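You operate a simulated robot arm through the tools that you are given. There is no shell and no other tool. Be economical: measure what you need, move in short steps, check, and stop when the job is done.

You are at the controls of a simulated robot arm. One attempt, no reset.

Task
Brush the dust off the circuit board under its clear cover.
Fine: power off first and left off; brush back, cover seated again.

Only the result counts: the job must be done as asked and must still hold three seconds after the hand-in. Knocking over, shifting, dropping, spilling or breaking anything else fails it. Lids that push on must go on centred and level and be pressed home; caps that screw on are set level and turned clockwise until they are tight.

Robot
A 6-joint arm with a two-finger parallel gripper, fixed in place. Base frame: the origin is at the foot of the arm, x ahead of it, y to its left, z up; the work surface is at about z = 0. Readings come in mm, degrees, newtons and seconds.
With the tool pointing down near the work surface it reaches from about 140 to 580 mm from the base axis. Its first joint turns from -66.0 to 66.0 degrees. Payload 2.1 kg.
Tool frame: the origin (TCP) lies between the finger pads and is the grasp point; the fingertips stand 30 mm ahead of it; z points along the fingers, y is the line along which they close. Largest opening 94 mm; finger width 28, thickness 10; the body of the gripper, 50 by 96 mm, starts 55 mm behind the TCP.
Orientation is told as [roll, pitch, yaw] about the base's x, y, z axes, in that order, counted from this pose: with the fingers straight down and closing along the base's y, the tool's x points along the base's -x, its y along +y and its z along -z.

Tools
- The arm moves only by the tool nudge_tool. Its arguments are lists of equal length, an entry for each row: "fingers": the closure, from 0 (fully open) to 1 (shut); "delta_pos": the shift along the tool's x, y, z in units of 250 mm (1.0 is 250 mm), a list of three; "dr": the turn, a rotation vector about the tool's x, y, z in units of 120 degrees (1.0 is 120 degrees), a list of three. In form: {"fingers": [fingers, ...], "delta_pos": [[dx, dy, dz], ...], "dr": [[wx, wy, wz], ...]}. A call has 1 to 10 rows; each row is the pose to reach, as a shift and turn from the pose commanded when the call began, along the tool's axes at that moment. A call with a number of a shift or a turn outside -1 to 1 is refused whole. Each row takes 0.2 s and may step no farther than 50 mm and 8.6 degrees from the row before; otherwise, or with a gripper value out of range, the whole call is refused. A pose out of reach is approached as far as the arm can. The call stops where the force on the tool passes 70 N (or 10 N more than at its start, if that is more) or the arm is blocked; 0.2 s more then pass. The fingers move at their own pace (about 72 mm/s each) and stop on an object; they squeeze with about 22 N. The grip force told is the motor's: it shows also when the fingers shut on nothing. Time passes only in rows, and 0.2 s behind the last, so rows that repeat a pose let the fingers close. The reply holds the time, the measured pose of the TCP, the force on the tool along the base axes, the opening and the grip force, in the units named above and with some noise, with the torque about the TCP (base axes, N m) and any sound that the robot's microphone picked up.
- Cameras (640 x 400 px; columns grow to the right, rows downward): "scene" is fixed at [50.8, -364.5, 513]; the picture's right is [0.75, -0.66, 0.00], its down [-0.28, -0.32, -0.91] and it looks along [0.60, 0.68, -0.42] (base axes); focal length 260 px, centre (320, 200). "wrist" rides on the gripper at [76, 14, -103] in the tool frame; the picture's right is [-0.18, 0.98, 0.00], its down [-0.75, -0.14, -0.64] and it looks along [-0.63, -0.12, 0.77] (tool axes); focal length 243 px, centre (320, 200). There is no depth. A picture from a camera that has moved, and an enlarged one, comes with that camera's place and axes in the base frame and with its lens. The place of the scene camera against the robot may be out by one fixed shift of up to 25 mm in any direction.
- get_image(camera): a new picture of that camera. No time passes.
- inspect(camera, box): a new picture of the part [left, top, right, bottom] of that camera's present view, enlarged. No time passes.
- hand_in(): hands the job in; it is judged then, once.

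Go step by step. Nothing tells you positions but the pictures and the camera data: compare them with the known pose of the tool, close in by small moves and look again before you grip or let go. The budget is 120 turns and 68 pictures, counting those below and the enlarged ones. Unless the task says otherwise, let go and move clear before handing in, and close with one line.

The tools are called after "Emit:" by a JSON object that holds its "method" and its "body". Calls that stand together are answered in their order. nudge_tool: Moves the arm, as the interface text tells. Its arguments: {"type":"object","properties":{"fingers":{"type":"array","items":{"type":"number"}},"delta_pos":{"type":"array","items":{"type":"array","items":{"type":"number"}}},"dr":{"type":"array","items":{"type":"array","items":{"type":"number"}}}},"required":["fingers","delta_pos","dr"]} The other tools are called the same way: get_image (camera) takes a picture; inspect (camera, box) takes an enlarged picture of a part of a camera's view; hand_in () hands the job in.

At the start:

```text
time: 0.0
ee_pos: [350.3, 68.6, 361.7]
ee_rot: [0.0, -0.1, 0.2]
ft_force: [-0.4, -0.1, 0.7]
torque: [-0.01, -0.01, 0.02]
opening: 93.9
grip_force: 0.0
```

scene: 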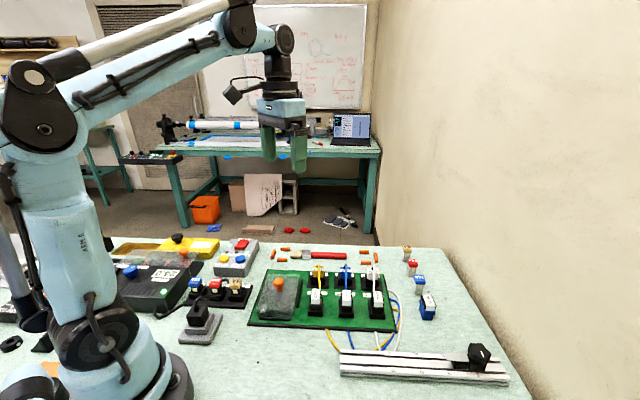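
wrist: 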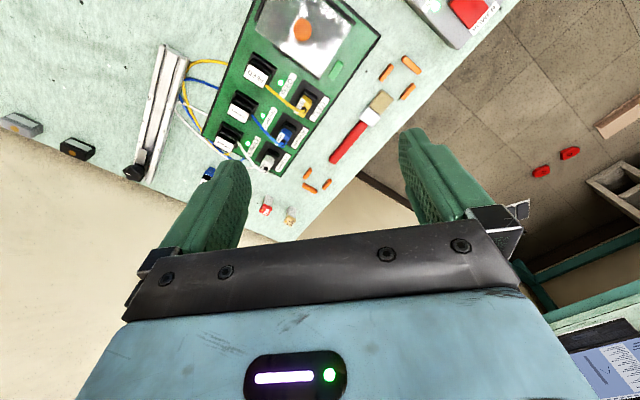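

I see a green board with a clear cover (orange knob), a brush with a red handle between orange markers, and several switch boxes. I'll look closer first.

Emit:
{"method": "inspect", "body": {"camera": "scene", "box": [230, 230, 450, 368]}}

Emit:
{"method": "inspect", "body": {"camera": "scene", "box": [90, 225, 290, 350]}}

Emit:
{"method": "inspect", "body": {"camera": "wrist", "box": [180, 0, 500, 200]}}

```text
2.90 times, centred on (340, 299) of scene
camera zoom: at [50.8, -364.5, 513.0], right [0.75, -0.66, 0.0], down [-0.28, -0.32, -0.91], along [0.6, 0.68, -0.42], focal length 754 px, centre (262, -87)
```

zoom: 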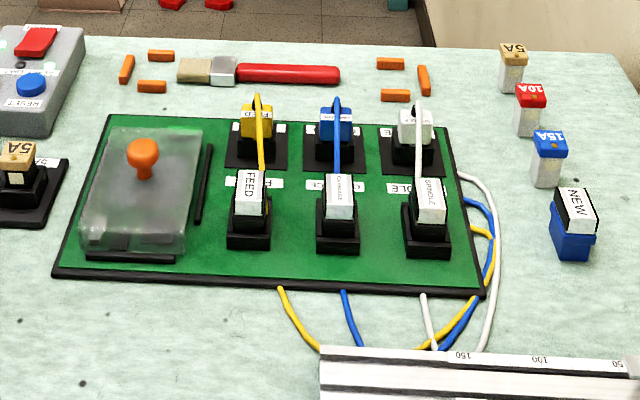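

```text
3.20 times, centred on (190, 288) of scene
camera zoom: at [50.8, -364.5, 513.0], right [0.75, -0.66, 0.0], down [-0.28, -0.32, -0.91], along [0.6, 0.68, -0.42], focal length 832 px, centre (736, -80)
```

zoom: 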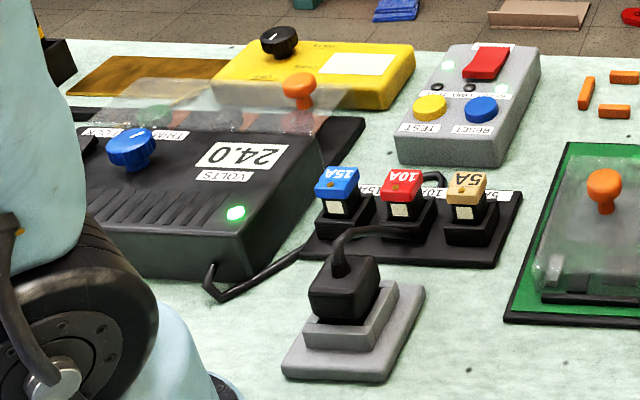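

```text
2.00 times, centred on (340, 100) of wrist
camera zoom: at [275.1, 82.5, 462.9], right [0.18, 0.98, 0.0], down [0.75, -0.14, 0.64], along [0.63, -0.12, -0.77], focal length 485 px, centre (280, 400)
```

zoom: 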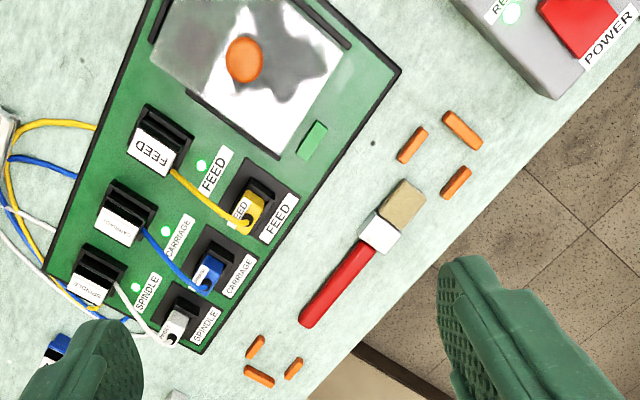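

The red POWER rocker is on the grey box at the back left, and the board LEDs are lit. I'll move up and left to look down at the box and the cover.

Emit:
{"method": "nudge_tool", "body": {"fingers": [0, 0, 0, 0], "delta_pos": [[0.11, 0.13, 0], [0.22, 0.26, 0], [0.33, 0.39, 0], [0.44, 0.52, 0]], "dr": [[0, 0, 0], [0, 0, 0], [0, 0, 0], [0, 0, 0]]}}

Emit:
{"method": "get_image", "body": {"camera": "wrist"}}

```text
time: 1.0
ee_pos: [244.0, 197.2, 360.8]
ee_rot: [0.0, -0.1, 0.0]
ft_force: [0.3, 0.2, 0.0]
torque: [-0.02, -0.01, -0.05]
opening: 93.9
grip_force: 0.0
```

```text
62 pictures are left
camera wrist: at [166.5, 211.9, 462.2], right [0.18, 0.98, 0.0], down [0.75, -0.14, 0.64], along [0.63, -0.12, -0.77], focal length 243 px, centre (320, 200)
```

wrist: 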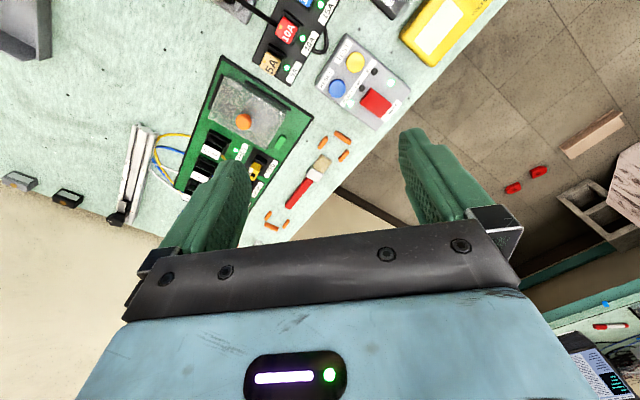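

Emit:
{"method": "inspect", "body": {"camera": "wrist", "box": [180, 20, 420, 170]}}

Emit:
{"method": "inspect", "body": {"camera": "wrist", "box": [300, 25, 420, 100]}}

Emit:
{"method": "inspect", "body": {"camera": "scene", "box": [200, 230, 280, 280]}}

```text
2.67 times, centred on (300, 95) of wrist
camera zoom: at [166.5, 211.9, 462.2], right [0.18, 0.98, 0.0], down [0.75, -0.14, 0.64], along [0.63, -0.12, -0.77], focal length 647 px, centre (373, 480)
```

zoom: 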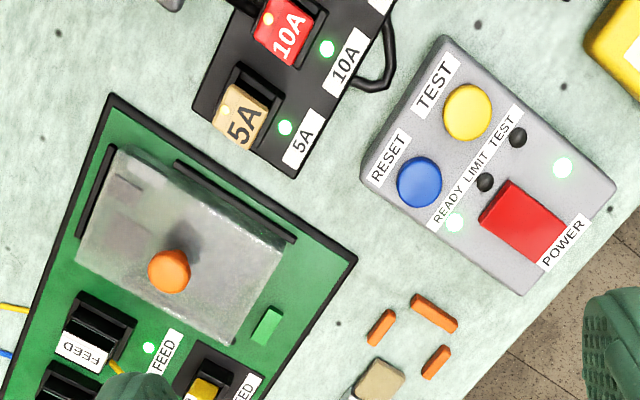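

```text
5.33 times, centred on (360, 62) of wrist
camera zoom: at [166.5, 211.9, 462.2], right [0.18, 0.98, 0.0], down [0.75, -0.14, 0.64], along [0.63, -0.12, -0.77], focal length 1294 px, centre (107, 933)
```

zoom: 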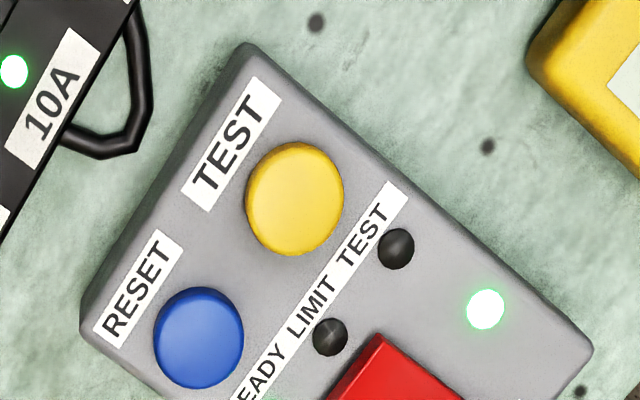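

```text
8.00 times, centred on (240, 255) of scene
camera zoom: at [50.8, -364.6, 513.0], right [0.75, -0.66, 0.0], down [-0.28, -0.32, -0.91], along [0.6, 0.68, -0.42], focal length 2081 px, centre (960, -240)
```

zoom: 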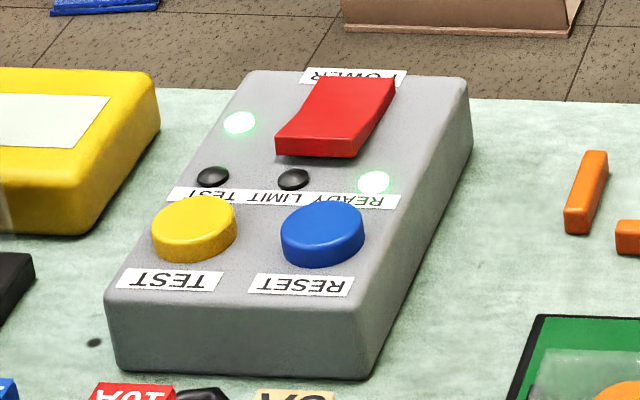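

Emit:
{"method": "inspect", "body": {"camera": "wrist", "box": [350, 80, 398, 110]}}

Emit:
{"method": "inspect", "body": {"camera": "scene", "box": [226, 235, 258, 255]}}

Emit:
{"method": "inspect", "body": {"camera": "wrist", "box": [190, 60, 318, 140]}}

Emit:
{"method": "inspect", "body": {"camera": "scene", "box": [240, 260, 320, 335]}}

```text
13.33 times, centred on (374, 95) of wrist
camera zoom: at [166.5, 211.9, 462.2], right [0.18, 0.98, 0.0], down [0.75, -0.14, 0.64], along [0.63, -0.12, -0.77], focal length 3235 px, centre (-400, 1600)
```

zoom: 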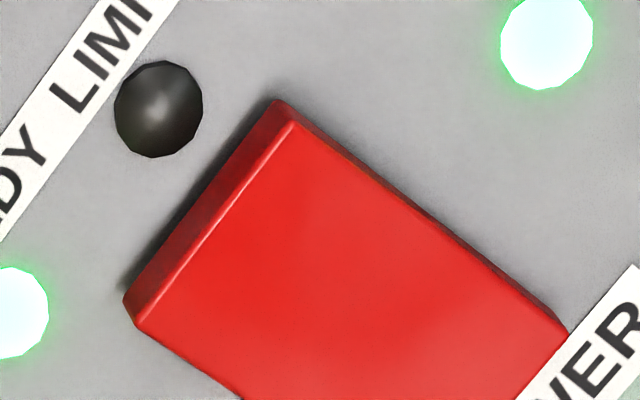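

```text
16.00 times, centred on (242, 245) of scene
camera zoom: at [50.8, -364.6, 513.0], right [0.75, -0.66, 0.0], down [-0.28, -0.32, -0.91], along [0.6, 0.68, -0.42], focal length 4162 px, centre (1568, -520)
```

zoom: 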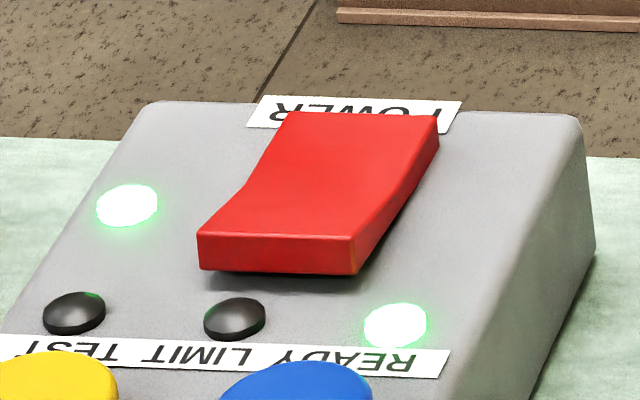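

```text
5.00 times, centred on (254, 100) of wrist
camera zoom: at [166.5, 211.9, 462.2], right [0.18, 0.98, 0.0], down [0.75, -0.14, 0.64], along [0.63, -0.12, -0.77], focal length 1213 px, centre (650, 700)
```

zoom: 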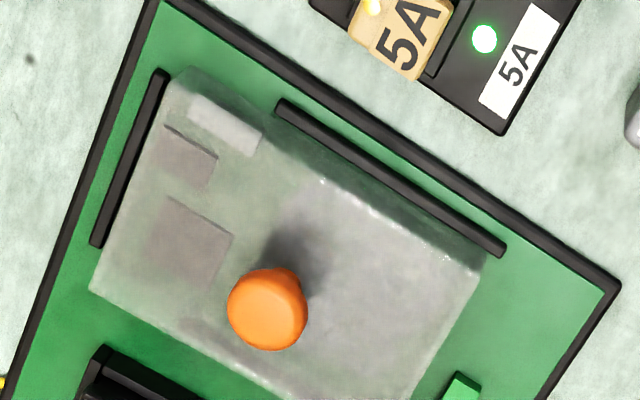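

```text
5.33 times, centred on (280, 298) of scene
camera zoom: at [50.8, -364.6, 513.0], right [0.75, -0.66, 0.0], down [-0.28, -0.32, -0.91], along [0.6, 0.68, -0.42], focal length 1388 px, centre (533, -320)
```

zoom: 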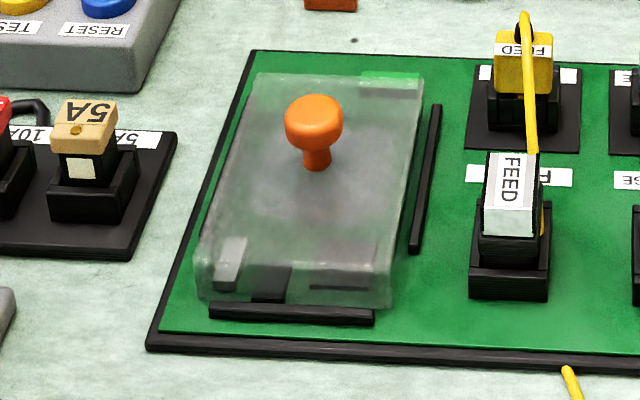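

The rocker's end by the READY lamp stands proud, so the POWER end is pressed (on). I'll close the fingers, turn 45° to match the bench layout and go above the proud end.

Emit:
{"method": "nudge_tool", "body": {"fingers": [1, 1, 1, 1, 1, 1], "delta_pos": [[-0.041, 0.047, 0.107], [-0.083, 0.093, 0.213], [-0.124, 0.14, 0.32], [-0.165, 0.187, 0.427], [-0.207, 0.233, 0.533], [-0.248, 0.28, 0.64]], "dr": [[0, 0, 0.0625], [0, 0, 0.125], [0, 0, 0.1875], [0, 0, 0.25], [0, 0, 0.3125], [0, 0, 0.375]]}}

Emit:
{"method": "get_image", "body": {"camera": "wrist"}}

Emit:
{"method": "inspect", "body": {"camera": "scene", "box": [160, 140, 320, 290]}}

```text
time: 2.4
ee_pos: [304.2, 267.5, 201.9]
ee_rot: [0.1, 0.0, -45.0]
ft_force: [-0.4, 0.7, -0.1]
torque: [0.03, -0.02, -0.03]
opening: 0.3
grip_force: 21.4
```

```text
54 pictures are left
camera wrist: at [260.7, 332.5, 303.4], right [0.83, 0.56, 0.0], down [0.43, -0.63, 0.64], along [0.36, -0.53, -0.77], focal length 243 px, centre (320, 200)
```

wrist: 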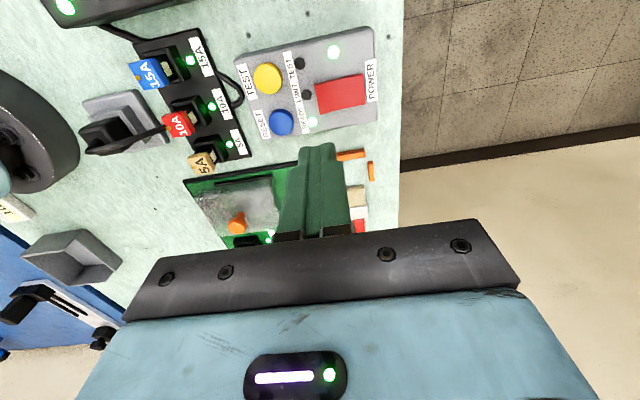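

```text
2.67 times, centred on (240, 215) of scene
camera zoom: at [50.8, -364.6, 513.0], right [0.75, -0.66, 0.0], down [-0.28, -0.32, -0.91], along [0.6, 0.68, -0.42], focal length 694 px, centre (533, 160)
```

zoom: 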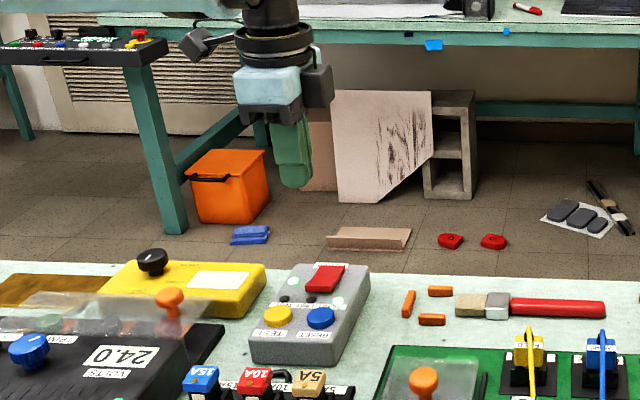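

Emit:
{"method": "inspect", "body": {"camera": "wrist", "box": [288, 50, 416, 130]}}

```text
5.00 times, centred on (352, 90) of wrist
camera zoom: at [260.7, 332.5, 303.4], right [0.83, 0.56, 0.0], down [0.43, -0.63, 0.64], along [0.36, -0.53, -0.77], focal length 1213 px, centre (160, 750)
```

zoom: 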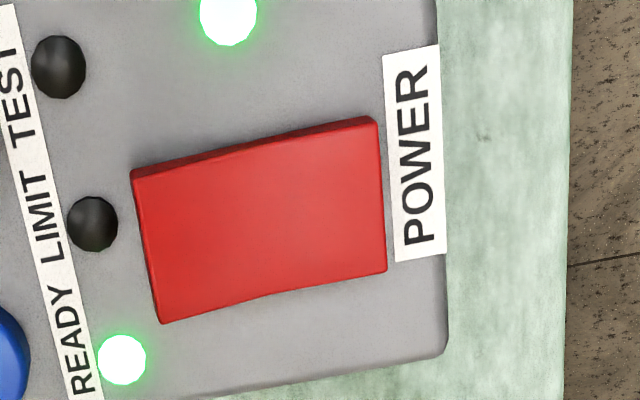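

The rocker's proud edge is at about (303, 263, 48). I'll come down above it and press in small steps.

Emit:
{"method": "nudge_tool", "body": {"fingers": [1, 1, 1, 1], "delta_pos": [[-0.01, 0.014, 0.12], [-0.01, 0.014, 0.24], [-0.01, 0.014, 0.36], [-0.01, 0.014, 0.44]], "dr": [[0, 0, 0], [0, 0, 0], [0, 0, 0], [0, 0, 0]]}}

Emit:
{"method": "inspect", "body": {"camera": "scene", "box": [200, 200, 280, 280]}}

```text
time: 3.4
ee_pos: [308.0, 268.8, 92.3]
ee_rot: [0.2, 0.0, -44.9]
ft_force: [-0.6, 0.7, 0.3]
torque: [0.0, -0.02, 0.0]
opening: 0.0
grip_force: 21.8
```

```text
5.00 times, centred on (240, 240) of scene
camera zoom: at [50.8, -364.5, 513.0], right [0.75, -0.66, 0.0], down [-0.28, -0.32, -0.91], along [0.6, 0.68, -0.42], focal length 1301 px, centre (720, 0)
```

zoom: 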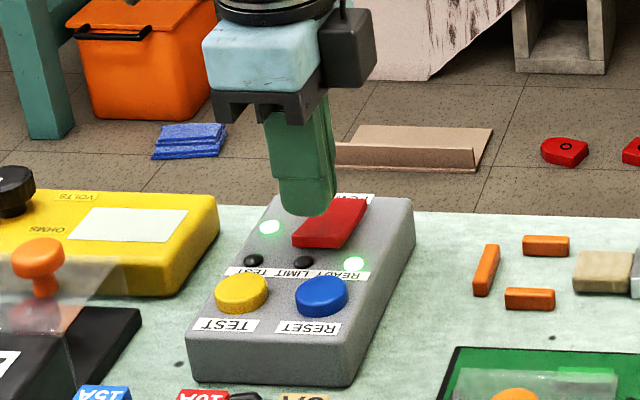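

Emit:
{"method": "nudge_tool", "body": {"fingers": [1, 1, 1, 1, 1, 1, 1], "delta_pos": [[0, 0, 0.032], [0, 0, 0.044], [0, 0, 0.052], [0, 0, 0.06], [0, 0, 0.068], [0, 0, 0.076], [0, 0, 0.08]], "dr": [[0, 0, 0], [0, 0, 0], [0, 0, 0], [0, 0, 0], [0, 0, 0], [0, 0, 0], [0, 0, 0]]}}

Emit:
{"method": "inspect", "body": {"camera": "scene", "box": [200, 220, 280, 270]}}

```text
time: 5.2
ee_pos: [307.6, 268.6, 73.4]
ee_rot: [0.0, 0.0, -44.9]
ft_force: [-1.6, -0.8, 21.4]
torque: [0.12, -0.09, -0.02]
opening: 0.0
grip_force: 21.4
stopped in row 7: the force on the tool passed its limit at 74 N (the readings are from after the stop); the commanded pose is now the measured one
```

```text
8.00 times, centred on (240, 245) of scene
camera zoom: at [50.8, -364.6, 513.0], right [0.75, -0.66, 0.0], down [-0.28, -0.32, -0.91], along [0.6, 0.68, -0.42], focal length 2081 px, centre (960, -160)
```

zoom: 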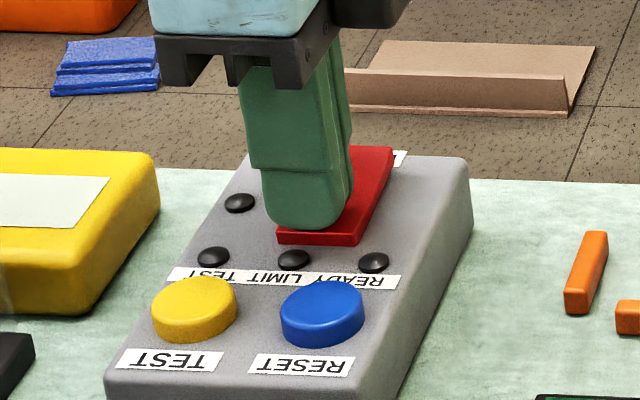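

The box lights went out, so power is off. I'll rise and go look at the cover.

Emit:
{"method": "nudge_tool", "body": {"fingers": [1, 1, 1, 1, 0.5, 0, 0, 0], "delta_pos": [[0, 0, -0.18], [0, 0, -0.36], [0, 0, -0.54], [0, 0, -0.72], [-0.04, -0.15, -0.72], [-0.08, -0.3, -0.72], [-0.12, -0.45, -0.72], [-0.17, -0.61, -0.72]], "dr": [[0, 0, 0], [0, 0, 0], [0, 0, 0], [0, 0, 0], [0, 0, 0], [0, 0, 0], [0, 0, 0], [0, 0, 0]]}}

Emit:
{"method": "get_image", "body": {"camera": "wrist"}}

Emit:
{"method": "inspect", "body": {"camera": "scene", "box": [226, 230, 258, 260]}}

```text
time: 7.0
ee_pos: [230.2, 130.1, 251.3]
ee_rot: [-0.1, 0.0, -44.9]
ft_force: [-0.2, 0.4, -0.5]
torque: [0.0, -0.01, -0.02]
opening: 93.9
grip_force: 0.1
```

```text
49 pictures are left
camera wrist: at [186.4, 194.4, 352.6], right [0.82, 0.57, 0.0], down [0.43, -0.63, 0.64], along [0.36, -0.53, -0.77], focal length 243 px, centre (320, 200)
```

wrist: 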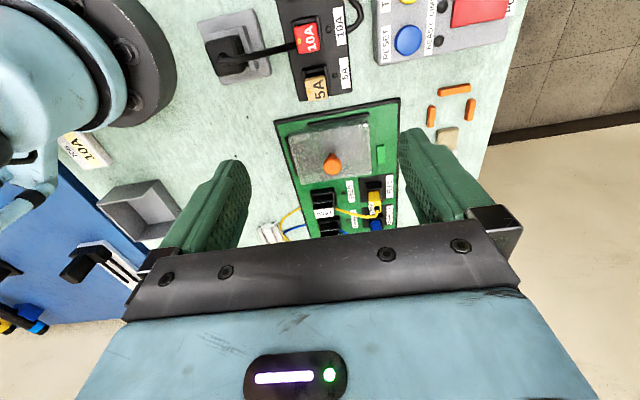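

```text
13.33 times, centred on (242, 245) of scene
camera zoom: at [50.9, -364.5, 513.0], right [0.75, -0.66, 0.0], down [-0.28, -0.32, -0.91], along [0.6, 0.68, -0.42], focal length 3469 px, centre (1360, -400)
```

zoom: 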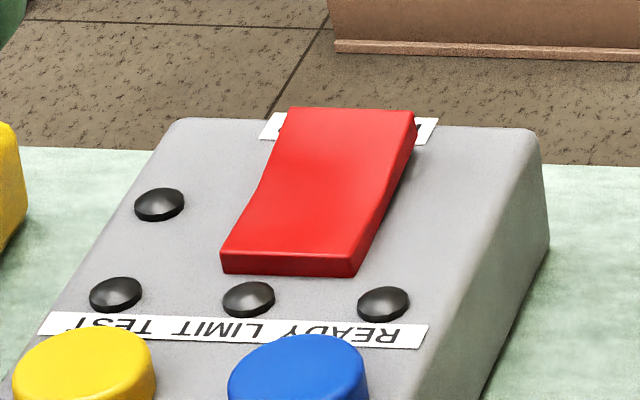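

Emit:
{"method": "inspect", "body": {"camera": "wrist", "box": [265, 95, 409, 185]}}

Emit:
{"method": "inspect", "body": {"camera": "wrist", "box": [300, 120, 364, 180]}}

```text
4.44 times, centred on (337, 140) of wrist
camera zoom: at [186.4, 194.4, 352.6], right [0.82, 0.57, 0.0], down [0.43, -0.63, 0.64], along [0.36, -0.53, -0.77], focal length 1078 px, centre (244, 467)
```

zoom: 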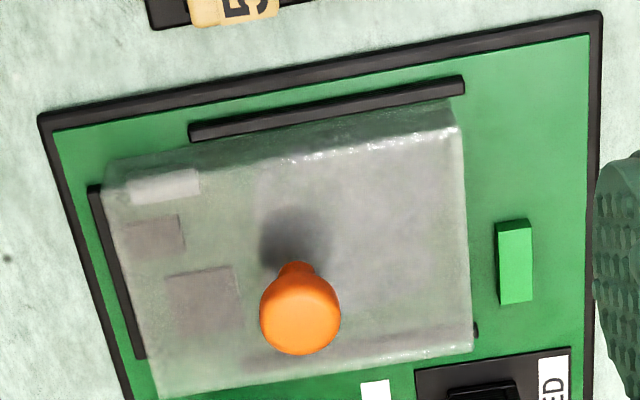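

```text
6.67 times, centred on (332, 150) of wrist
camera zoom: at [186.4, 194.4, 352.6], right [0.82, 0.57, 0.0], down [0.43, -0.63, 0.64], along [0.36, -0.53, -0.77], focal length 1618 px, centre (240, 533)
```

zoom: 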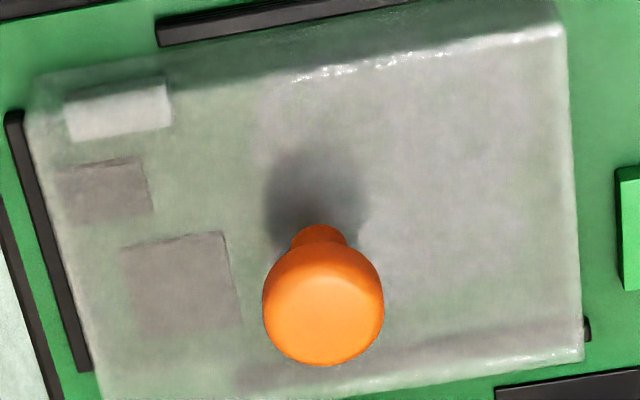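

Power is off and stays off. The knob head is at about (305.5, 51, 53), and the cover top near z≈31. I'll go above the knob with the fingers half open.

Emit:
{"method": "nudge_tool", "body": {"fingers": [0.4, 0.4, 0.4, 0.4, 0.4, 0.4], "delta_pos": [[-0.11, -0.002, 0.06], [-0.22, -0.004, 0.12], [-0.33, -0.006, 0.2], [-0.437, -0.01, 0.3], [-0.437, -0.01, 0.45], [-0.437, -0.01, 0.52]], "dr": [[0, 0, 0], [0, 0, 0], [0, 0, 0], [0, 0, 0], [0, 0, 0], [0, 0, 0]]}}

Emit:
{"method": "get_image", "body": {"camera": "wrist"}}

Emit:
{"method": "inspect", "body": {"camera": "scene", "box": [200, 200, 360, 300]}}

```text
time: 8.4
ee_pos: [305.3, 52.4, 122.7]
ee_rot: [-0.1, 0.0, -44.9]
ft_force: [0.9, 1.2, -0.2]
torque: [-0.02, -0.01, 0.01]
opening: 56.3
grip_force: 0.0
```

```text
45 pictures are left
camera wrist: at [261.0, 115.8, 225.1], right [0.82, 0.57, 0.0], down [0.43, -0.63, 0.64], along [0.36, -0.53, -0.77], focal length 243 px, centre (320, 200)
```

wrist: 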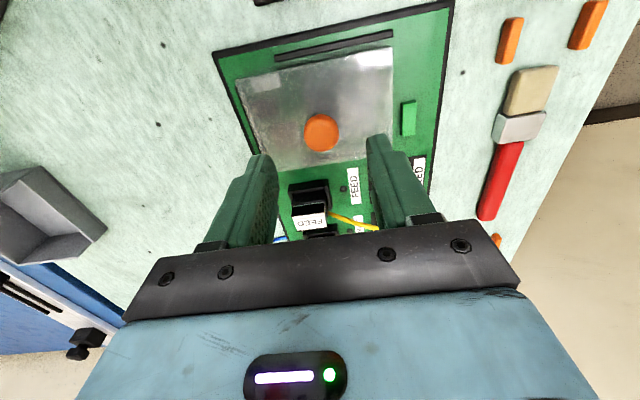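

```text
4.00 times, centred on (280, 250) of scene
camera zoom: at [50.8, -364.5, 513.0], right [0.75, -0.66, 0.0], down [-0.28, -0.32, -0.91], along [0.6, 0.68, -0.42], focal length 1041 px, centre (480, 0)
```

zoom: 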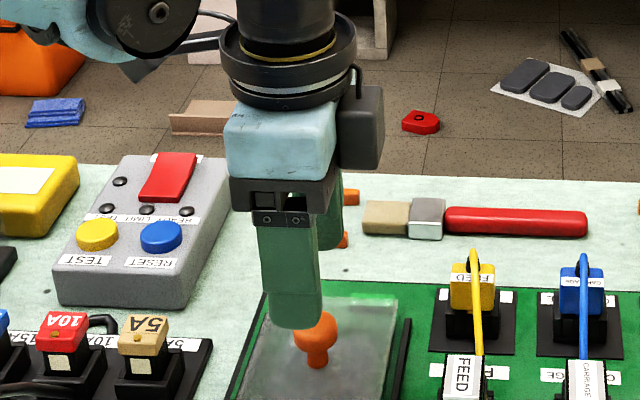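

Aligned over the knob. The board's LED is dark too. Descending so the tips straddle the knob head, then closing.

Emit:
{"method": "nudge_tool", "body": {"fingers": [0.4, 0.4, 0.4], "delta_pos": [[0, -0.003, 0.1], [0, -0.003, 0.18], [0, -0.003, 0.22]], "dr": [[0, 0, 0], [0, 0, 0], [0, 0, 0]]}}

Emit:
{"method": "inspect", "body": {"camera": "scene", "box": [240, 230, 320, 330]}}

```text
time: 9.2
ee_pos: [305.7, 51.7, 67.1]
ee_rot: [0.1, 0.0, -44.9]
ft_force: [0.3, 0.2, 0.9]
torque: [0.0, 0.01, 0.02]
opening: 56.3
grip_force: 0.0
```

```text
4.00 times, centred on (280, 280) of scene
camera zoom: at [50.8, -364.5, 513.0], right [0.75, -0.66, 0.0], down [-0.28, -0.32, -0.91], along [0.6, 0.68, -0.42], focal length 1041 px, centre (480, -120)
```

zoom: 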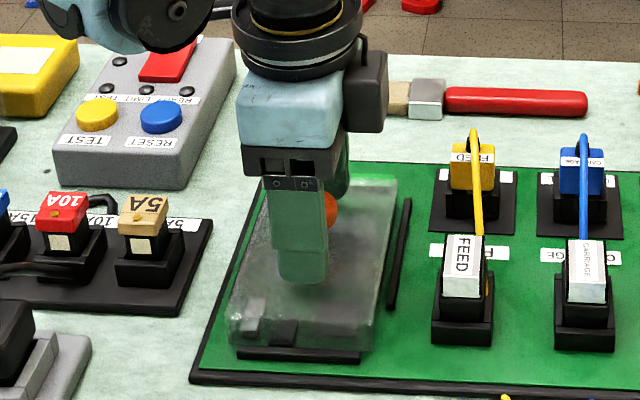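

Emit:
{"method": "nudge_tool", "body": {"fingers": [1, 1, 1, 1], "delta_pos": [[0, 0, 0], [0, 0, 0], [0, 0, 0], [0, 0, 0]], "dr": [[0, 0, 0], [0, 0, 0], [0, 0, 0], [0, 0, 0]]}}

Emit:
{"method": "inspect", "body": {"camera": "scene", "box": [240, 230, 320, 330]}}

```text
time: 10.2
ee_pos: [304.7, 52.9, 67.4]
ee_rot: [-0.1, 0.0, -44.8]
ft_force: [0.1, 0.4, 0.1]
torque: [-0.01, 0.01, -0.01]
opening: 24.1
grip_force: 21.8
```

```text
4.00 times, centred on (280, 280) of scene
camera zoom: at [50.8, -364.5, 513.0], right [0.75, -0.66, 0.0], down [-0.28, -0.32, -0.91], along [0.6, 0.68, -0.42], focal length 1041 px, centre (480, -120)
```

zoom: 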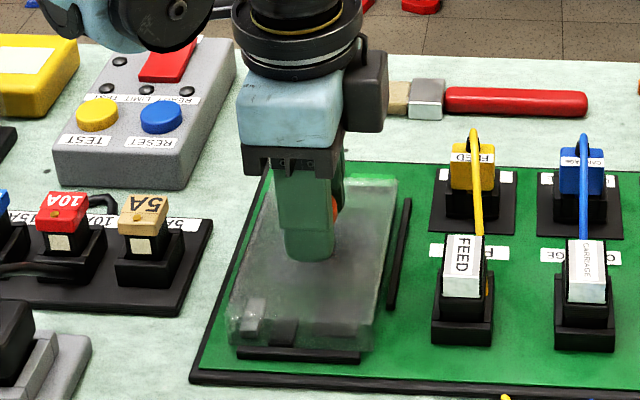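

Gripped (24.1 mm). Lifting straight up.

Emit:
{"method": "nudge_tool", "body": {"fingers": [1, 1, 1, 1, 1, 1], "delta_pos": [[0, 0, -0.01], [0, 0, -0.03], [0, 0, -0.08], [0, 0, -0.16], [0, 0, -0.26], [0, 0, -0.34]], "dr": [[0, 0, 0], [0, 0, 0], [0, 0, 0], [0, 0, 0], [0, 0, 0], [0, 0, 0]]}}

Emit:
{"method": "get_image", "body": {"camera": "scene"}}

Emit:
{"method": "get_image", "body": {"camera": "wrist"}}

```text
time: 11.6
ee_pos: [304.2, 50.2, 154.8]
ee_rot: [0.0, 0.0, -44.9]
ft_force: [-0.5, 0.9, 0.7]
torque: [-0.02, -0.01, 0.01]
opening: 24.4
grip_force: 22.4
```

```text
41 pictures are left
```

scene: 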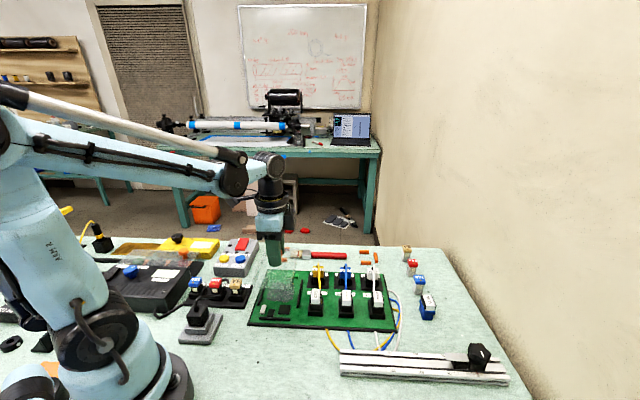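

```text
40 pictures are left
camera wrist: at [261.4, 114.2, 256.2], right [0.82, 0.57, 0.0], down [0.43, -0.63, 0.64], along [0.36, -0.53, -0.77], focal length 243 px, centre (320, 200)
```

wrist: 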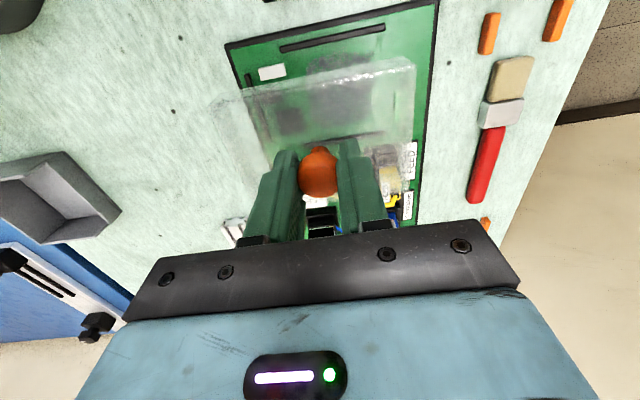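

The cover is up and level. Moving it to the clear table in front of the board's near edge (about (225, -85)).

Emit:
{"method": "nudge_tool", "body": {"fingers": [1, 1, 1, 1, 1], "delta_pos": [[-0.032, -0.121, 0], [-0.064, -0.242, 0], [-0.096, -0.363, 0], [-0.128, -0.484, 0], [-0.158, -0.605, 0]], "dr": [[0, 0, 0], [0, 0, 0], [0, 0, 0], [0, 0, 0], [0, 0, 0]]}}

Emit:
{"method": "get_image", "body": {"camera": "scene"}}

Emit:
{"method": "get_image", "body": {"camera": "wrist"}}

```text
time: 12.8
ee_pos: [225.8, -83.4, 153.1]
ee_rot: [0.0, 0.0, -44.9]
ft_force: [0.1, 0.6, -1.7]
torque: [0.0, 0.01, 0.0]
opening: 24.8
grip_force: 21.8
```

```text
39 pictures are left
```

scene: 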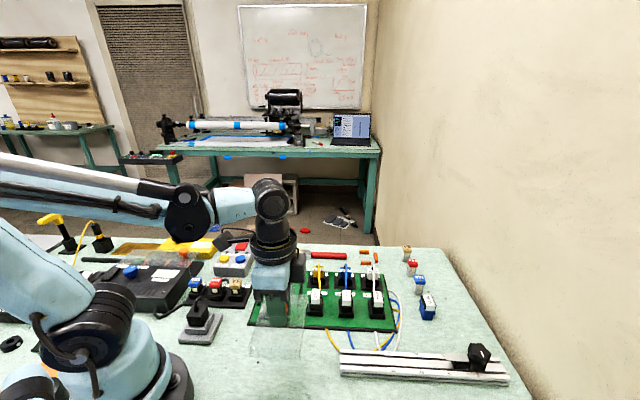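

```text
38 pictures are left
camera wrist: at [182.1, -18.4, 255.0], right [0.82, 0.57, 0.0], down [0.43, -0.63, 0.64], along [0.36, -0.53, -0.77], focal length 243 px, centre (320, 200)
```

wrist: 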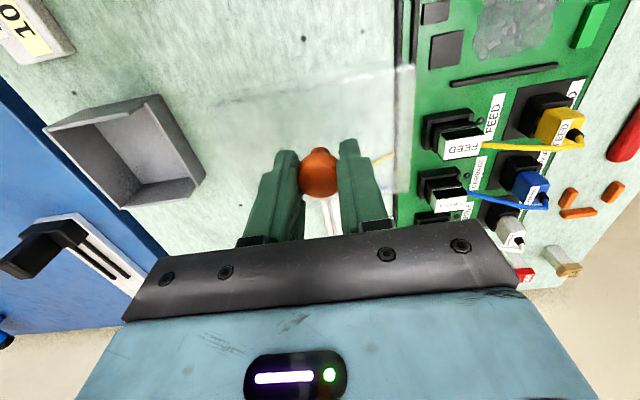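

Clear space under the cover on all sides. Lowering until it touches.

Emit:
{"method": "nudge_tool", "body": {"fingers": [1, 1, 1, 1, 1, 1, 1], "delta_pos": [[0, 0, 0.15], [0, 0, 0.28], [0, 0, 0.33], [0, 0, 0.345], [0, 0, 0.355], [0, 0, 0.363], [0, 0, 0.363]], "dr": [[0, 0, 0], [0, 0, 0], [0, 0, 0], [0, 0, 0], [0, 0, 0], [0, 0, 0], [0, 0, 0]]}}

Emit:
{"method": "inspect", "body": {"camera": "scene", "box": [230, 270, 342, 390]}}

```text
time: 14.4
ee_pos: [226.2, -83.7, 61.1]
ee_rot: [0.0, 0.0, -44.9]
ft_force: [-0.2, 0.1, -1.1]
torque: [0.01, 0.01, -0.02]
opening: 24.4
grip_force: 22.1
```

```text
3.33 times, centred on (286, 330) of scene
camera zoom: at [50.8, -364.5, 513.0], right [0.75, -0.66, 0.0], down [-0.28, -0.32, -0.91], along [0.6, 0.68, -0.42], focal length 867 px, centre (433, -233)
```

zoom: 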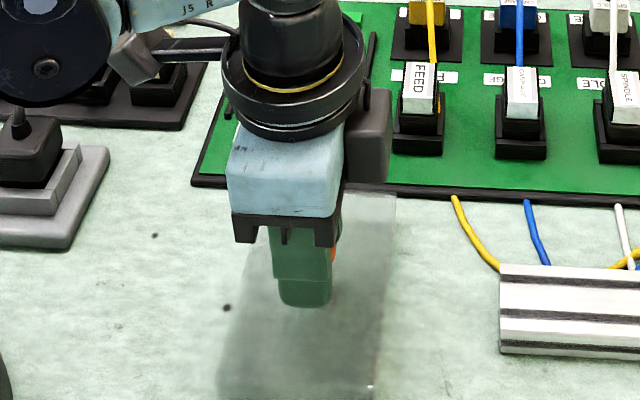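

Emit:
{"method": "nudge_tool", "body": {"fingers": [1, 1, 1], "delta_pos": [[0, 0, 0.006], [0, 0, 0.012], [0, 0, 0.016]], "dr": [[0, 0, 0], [0, 0, 0], [0, 0, 0]]}}

```text
time: 15.2
ee_pos: [224.7, -83.9, 58.0]
ee_rot: [0.0, 0.0, -44.9]
ft_force: [-5.6, -2.3, 17.8]
torque: [0.03, 0.15, -0.01]
opening: 24.7
grip_force: 22.3
```

Touching (18 N). Easing 1 mm, releasing, and rising.

Emit:
{"method": "nudge_tool", "body": {"fingers": [1, 0.4, 0.4, 0.4, 0.4, 0.4, 0.4], "delta_pos": [[0, 0, -0.003], [0, 0, -0.003], [0, 0, -0.003], [0, 0, -0.05], [0, 0, -0.2], [0, 0, -0.4], [0, 0, -0.5]], "dr": [[0, 0, 0], [0, 0, 0], [0, 0, 0], [0, 0, 0], [0, 0, 0], [0, 0, 0], [0, 0, 0]]}}

Emit:
{"method": "inspect", "body": {"camera": "scene", "box": [230, 250, 390, 400]}}

Emit:
{"method": "get_image", "body": {"camera": "wrist"}}

```text
time: 16.8
ee_pos: [225.4, -81.3, 184.4]
ee_rot: [0.0, 0.0, -44.9]
ft_force: [-0.3, 0.0, -0.3]
torque: [0.04, 0.0, 0.04]
opening: 56.2
grip_force: 0.0
```

```text
2.67 times, centred on (310, 325) of scene
camera zoom: at [50.8, -364.5, 513.0], right [0.75, -0.66, 0.0], down [-0.28, -0.32, -0.91], along [0.6, 0.68, -0.42], focal length 694 px, centre (347, -133)
```

zoom: 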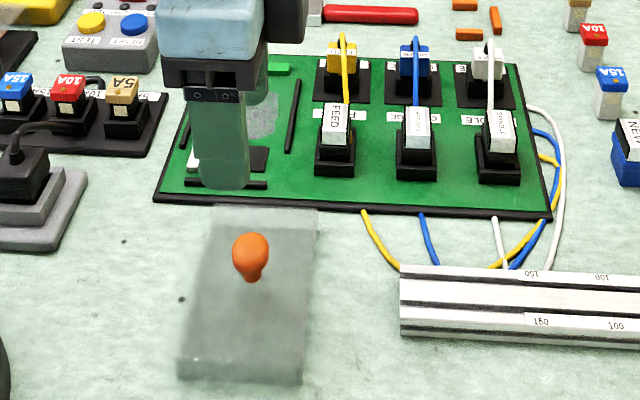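

```text
35 pictures are left
camera wrist: at [182.1, -18.1, 287.0], right [0.82, 0.57, 0.0], down [0.43, -0.63, 0.64], along [0.36, -0.53, -0.77], focal length 243 px, centre (320, 200)
```

wrist: 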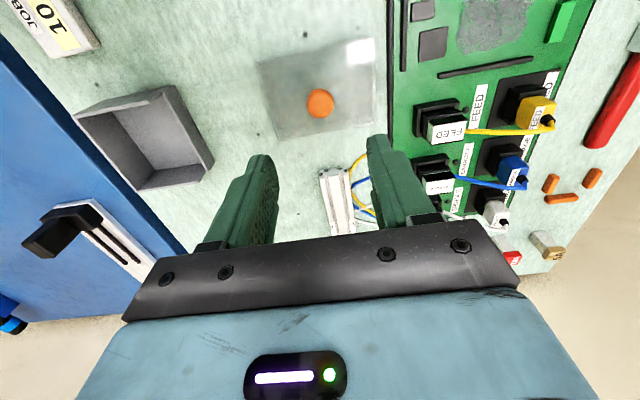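

The cover sits flat on the table. Now to view the dusty patch and the brush.

Emit:
{"method": "nudge_tool", "body": {"fingers": [0.4, 0.4, 0.4, 0.4, 0.4], "delta_pos": [[0.116, 0.122, -0.054], [0.233, 0.244, -0.108], [0.35, 0.366, -0.162], [0.466, 0.488, -0.216], [0.583, 0.61, -0.27]], "dr": [[0, 0, 0], [0, 0, 0], [0, 0, 0], [0, 0, 0], [0, 0, 0]]}}

Emit:
{"method": "inspect", "body": {"camera": "wrist", "box": [265, 95, 409, 185]}}

Emit:
{"method": "inspect", "body": {"camera": "scene", "box": [245, 265, 325, 335]}}

```text
time: 18.0
ee_pos: [229.4, 127.1, 251.7]
ee_rot: [0.1, 0.0, -45.0]
ft_force: [-0.2, 0.6, -0.8]
torque: [0.0, -0.01, 0.03]
opening: 56.1
grip_force: 0.0
```

```text
4.44 times, centred on (337, 140) of wrist
camera zoom: at [185.0, 191.2, 354.0], right [0.82, 0.57, 0.0], down [0.43, -0.63, 0.64], along [0.36, -0.53, -0.77], focal length 1078 px, centre (244, 467)
```

zoom: 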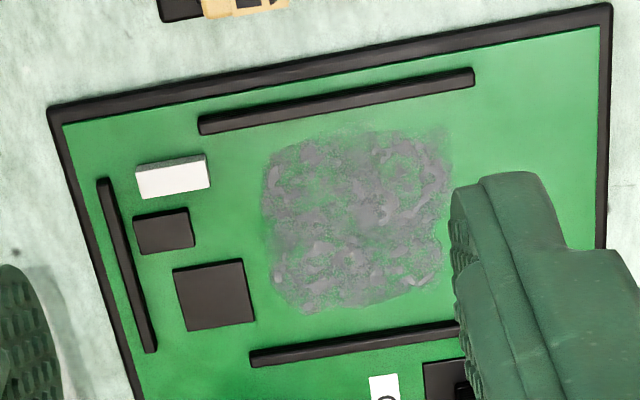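

```text
5.71 times, centred on (285, 300) of scene
camera zoom: at [50.8, -364.6, 513.0], right [0.75, -0.66, 0.0], down [-0.28, -0.32, -0.91], along [0.6, 0.68, -0.42], focal length 1487 px, centre (520, -371)
```

zoom: 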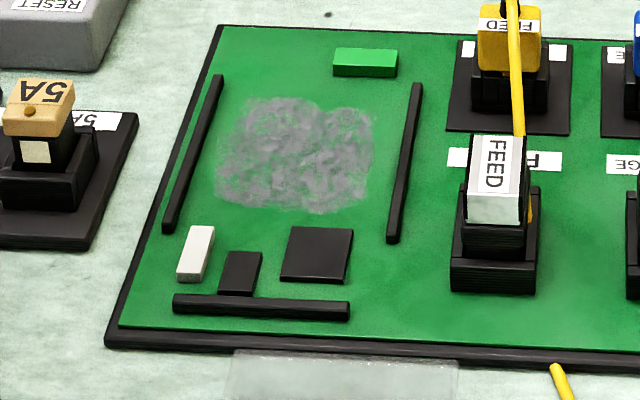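

Dust patch is centred near (317, 69), about 60 × 60 mm. Now a close look at the brush.

Emit:
{"method": "inspect", "body": {"camera": "scene", "box": [264, 236, 384, 276]}}

Emit:
{"method": "nudge_tool", "body": {"fingers": [0.4, 0.4, 0.4, 0.4, 0.4], "delta_pos": [[-0.05, 0.18, 0], [-0.1, 0.36, 0], [-0.15, 0.54, 0], [-0.18, 0.71, 0], [-0.18, 0.75, 0]], "dr": [[0, 0, 0], [0, 0, 0], [0, 0, 0], [0, 0, 0], [0, 0, 0]]}}

Emit:
{"method": "get_image", "body": {"camera": "wrist"}}

```text
5.33 times, centred on (324, 256) of scene
camera zoom: at [50.8, -364.6, 513.0], right [0.75, -0.66, 0.0], down [-0.28, -0.32, -0.91], along [0.6, 0.68, -0.42], focal length 1388 px, centre (299, -99)
```

zoom: 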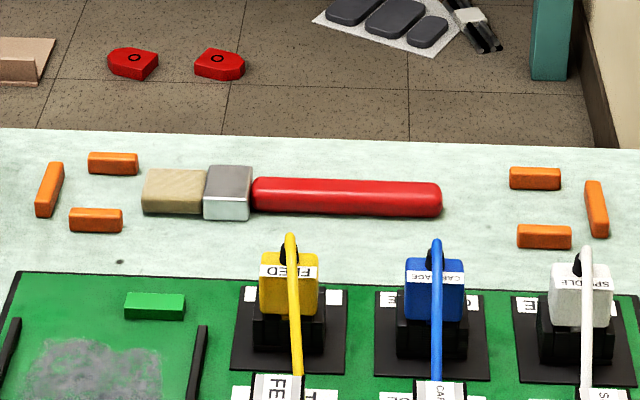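

```text
time: 19.2
ee_pos: [394.5, 227.0, 249.4]
ee_rot: [0.0, 0.0, -45.0]
ft_force: [-0.8, -0.3, 0.4]
torque: [-0.04, 0.01, 0.02]
opening: 56.3
grip_force: 0.1
```

```text
31 pictures are left
camera wrist: at [350.2, 291.6, 351.8], right [0.82, 0.57, 0.0], down [0.43, -0.63, 0.64], along [0.36, -0.53, -0.77], focal length 243 px, centre (320, 200)
```

wrist: 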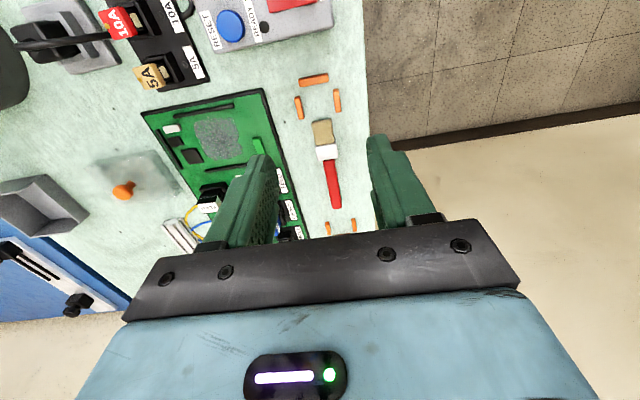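

Emit:
{"method": "inspect", "body": {"camera": "wrist", "box": [280, 65, 376, 245]}}

```text
2.22 times, centred on (328, 155) of wrist
camera zoom: at [350.2, 291.6, 351.8], right [0.82, 0.57, 0.0], down [0.43, -0.63, 0.64], along [0.36, -0.53, -0.77], focal length 539 px, centre (302, 300)
```

zoom: 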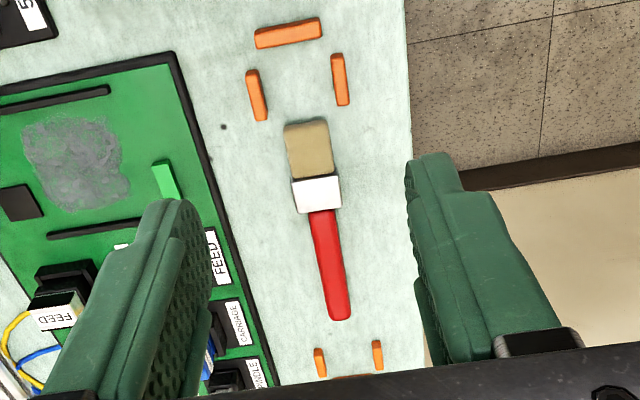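

Brush handle lies along the −45° line; I'll grip it at about (492, 115.5), some 92 mm from the bristle tips. First hover.

Emit:
{"method": "nudge_tool", "body": {"fingers": [0.4, 0.4, 0.4, 0.4, 0.4, 0.4], "delta_pos": [[-0.15, -0.01, 0.08], [-0.3, -0.02, 0.16], [-0.45, -0.03, 0.24], [-0.591, -0.04, 0.34], [-0.591, -0.04, 0.52], [-0.591, -0.04, 0.68]], "dr": [[0, 0, 0], [0, 0, 0], [0, 0, 0], [0, 0, 0], [0, 0, 0], [0, 0, 0]]}}

Emit:
{"method": "get_image", "body": {"camera": "wrist"}}

Emit:
{"method": "inspect", "body": {"camera": "scene", "box": [264, 186, 384, 276]}}

```text
time: 20.6
ee_pos: [490.9, 115.5, 80.1]
ee_rot: [0.0, 0.0, -44.8]
ft_force: [0.1, 0.1, 0.0]
torque: [0.0, 0.01, -0.02]
opening: 56.5
grip_force: 0.1
```

```text
29 pictures are left
camera wrist: at [447.3, 179.4, 181.8], right [0.82, 0.57, 0.0], down [0.43, -0.63, 0.64], along [0.36, -0.53, -0.77], focal length 243 px, centre (320, 200)
```

wrist: 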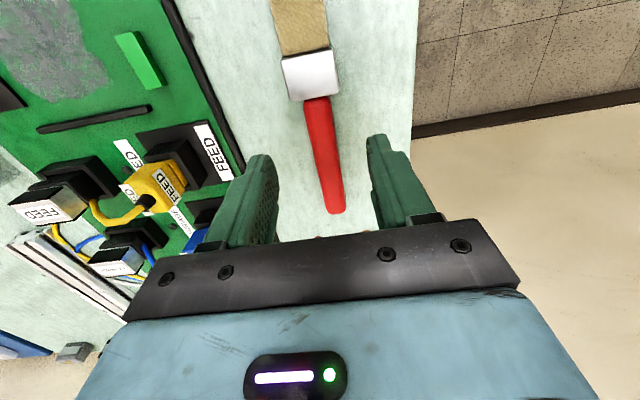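

```text
4.44 times, centred on (324, 231) of scene
camera zoom: at [50.8, -364.6, 513.0], right [0.75, -0.66, 0.0], down [-0.28, -0.32, -0.91], along [0.6, 0.68, -0.42], focal length 1156 px, centre (302, 62)
```

zoom: 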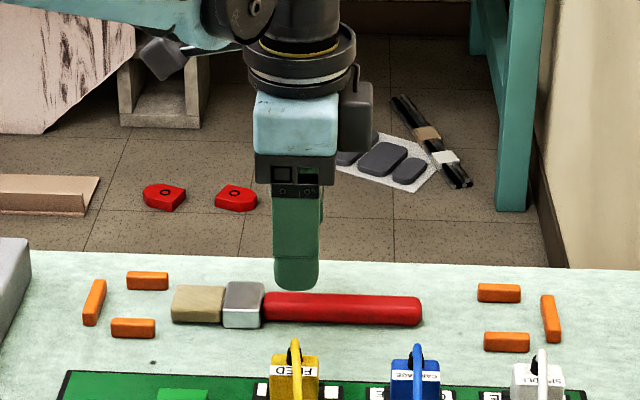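

Handle is centred between the fingers. Descending to grip with fingertips just clear of the table.

Emit:
{"method": "nudge_tool", "body": {"fingers": [0.4, 0.4, 0.4, 0.4], "delta_pos": [[0, 0.005, 0.1], [0, 0.005, 0.15], [0, 0.005, 0.18], [0, 0.005, 0.185]], "dr": [[0, 0, 0], [0, 0, 0], [0, 0, 0], [0, 0, 0]]}}

Emit:
{"method": "nudge_tool", "body": {"fingers": [1, 1, 1, 1], "delta_pos": [[0, 0, 0], [0, 0, 0], [0, 0, 0], [0, 0, 0]], "dr": [[0, 0, 0], [0, 0, 0], [0, 0, 0], [0, 0, 0]]}}

Emit:
{"method": "inspect", "body": {"camera": "scene", "box": [264, 206, 384, 286]}}

```text
time: 21.6
ee_pos: [494.1, 116.0, 33.9]
ee_rot: [-0.1, 0.1, -44.9]
ft_force: [0.0, -0.2, 0.2]
torque: [0.0, -0.02, -0.03]
opening: 56.5
grip_force: 0.1
```

```text
time: 22.6
ee_pos: [493.2, 117.9, 34.5]
ee_rot: [0.0, 0.0, -44.9]
ft_force: [-0.4, 0.1, -0.1]
torque: [0.03, -0.01, -0.02]
opening: 19.1
grip_force: 22.1
```

```text
5.00 times, centred on (324, 246) of scene
camera zoom: at [50.8, -364.5, 513.0], right [0.75, -0.66, 0.0], down [-0.28, -0.32, -0.91], along [0.6, 0.68, -0.42], focal length 1301 px, centre (300, -30)
```

zoom: 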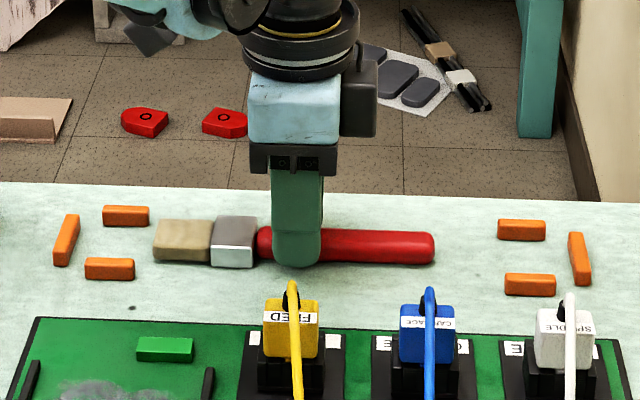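

The brush is gripped (19.1 mm). Lifting straight up and moving toward the board's +u side.

Emit:
{"method": "nudge_tool", "body": {"fingers": [1, 1, 1, 1, 1, 1, 1, 1], "delta_pos": [[0, 0, -0.04], [0, 0, -0.12], [0, 0, -0.28], [0, 0, -0.44], [0, 0, -0.6], [0.12, -0.075, -0.6], [0.24, -0.15, -0.6], [0.356, -0.226, -0.6]], "dr": [[0, 0, 0], [0, 0, 0], [0, 0, 0], [0, 0, 0], [0, 0, 0], [0, 0, 0], [0, 0, 0], [0, 0, 0]]}}

Emit:
{"method": "nudge_tool", "body": {"fingers": [1, 1, 1, 1, 1, 1, 1, 1, 1, 1], "delta_pos": [[0, 0, 0], [0, 0, 0], [0, 0, 0], [0, 0, 0], [0, 0, 0], [0, 0, 0], [0, 0, 0], [0, 0, 0], [0, 0, 0], [0, 0, 0]], "dr": [[0, 0, -0.07], [0, 0, -0.14], [0, 0, -0.21], [0, 0, -0.28], [0, 0, -0.35], [0, 0, -0.42], [0, 0, -0.49], [0, 0, -0.56], [0, 0, -0.63], [0, 0, -0.7]]}}

Emit:
{"method": "nudge_tool", "body": {"fingers": [1], "delta_pos": [[0, 0, 0]], "dr": [[0, 0, -0.05]]}}

Emit:
{"method": "get_image", "body": {"camera": "scene"}}

Emit:
{"method": "get_image", "body": {"camera": "wrist"}}

```text
time: 24.4
ee_pos: [389.8, 139.0, 183.6]
ee_rot: [0.0, -0.1, -44.9]
ft_force: [-0.7, 0.2, -0.2]
torque: [0.01, -0.01, 0.0]
opening: 18.8
grip_force: 21.8
```

```text
time: 26.6
ee_pos: [390.0, 139.0, 184.0]
ee_rot: [0.1, -0.1, 39.2]
ft_force: [0.7, 0.4, 0.4]
torque: [0.03, 0.02, 0.02]
opening: 19.0
grip_force: 21.7
```

```text
time: 27.0
ee_pos: [388.8, 141.1, 184.6]
ee_rot: [-0.1, 0.0, 45.2]
ft_force: [0.5, 0.2, -0.3]
torque: [-0.01, -0.02, -0.01]
opening: 18.8
grip_force: 21.9
```

```text
26 pictures are left
```

scene: 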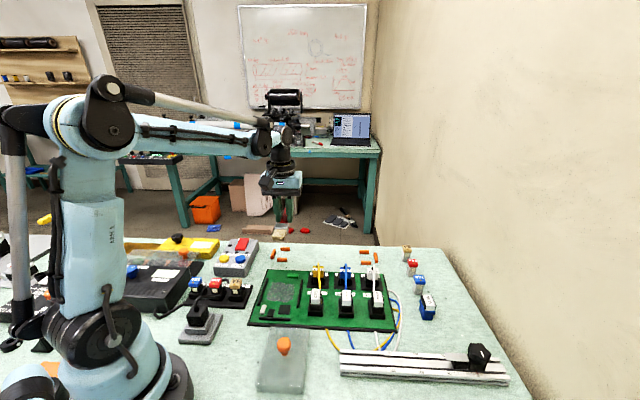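

```text
25 pictures are left
camera wrist: at [326.7, 96.6, 286.1], right [-0.57, 0.82, 0.0], down [0.63, 0.43, 0.64], along [0.53, 0.36, -0.77], focal length 243 px, centre (320, 200)
```

wrist: 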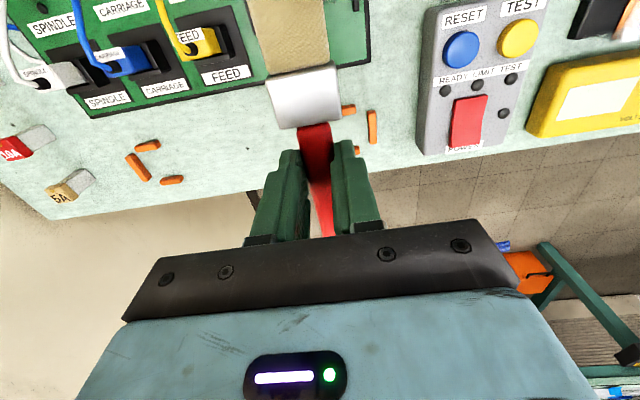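

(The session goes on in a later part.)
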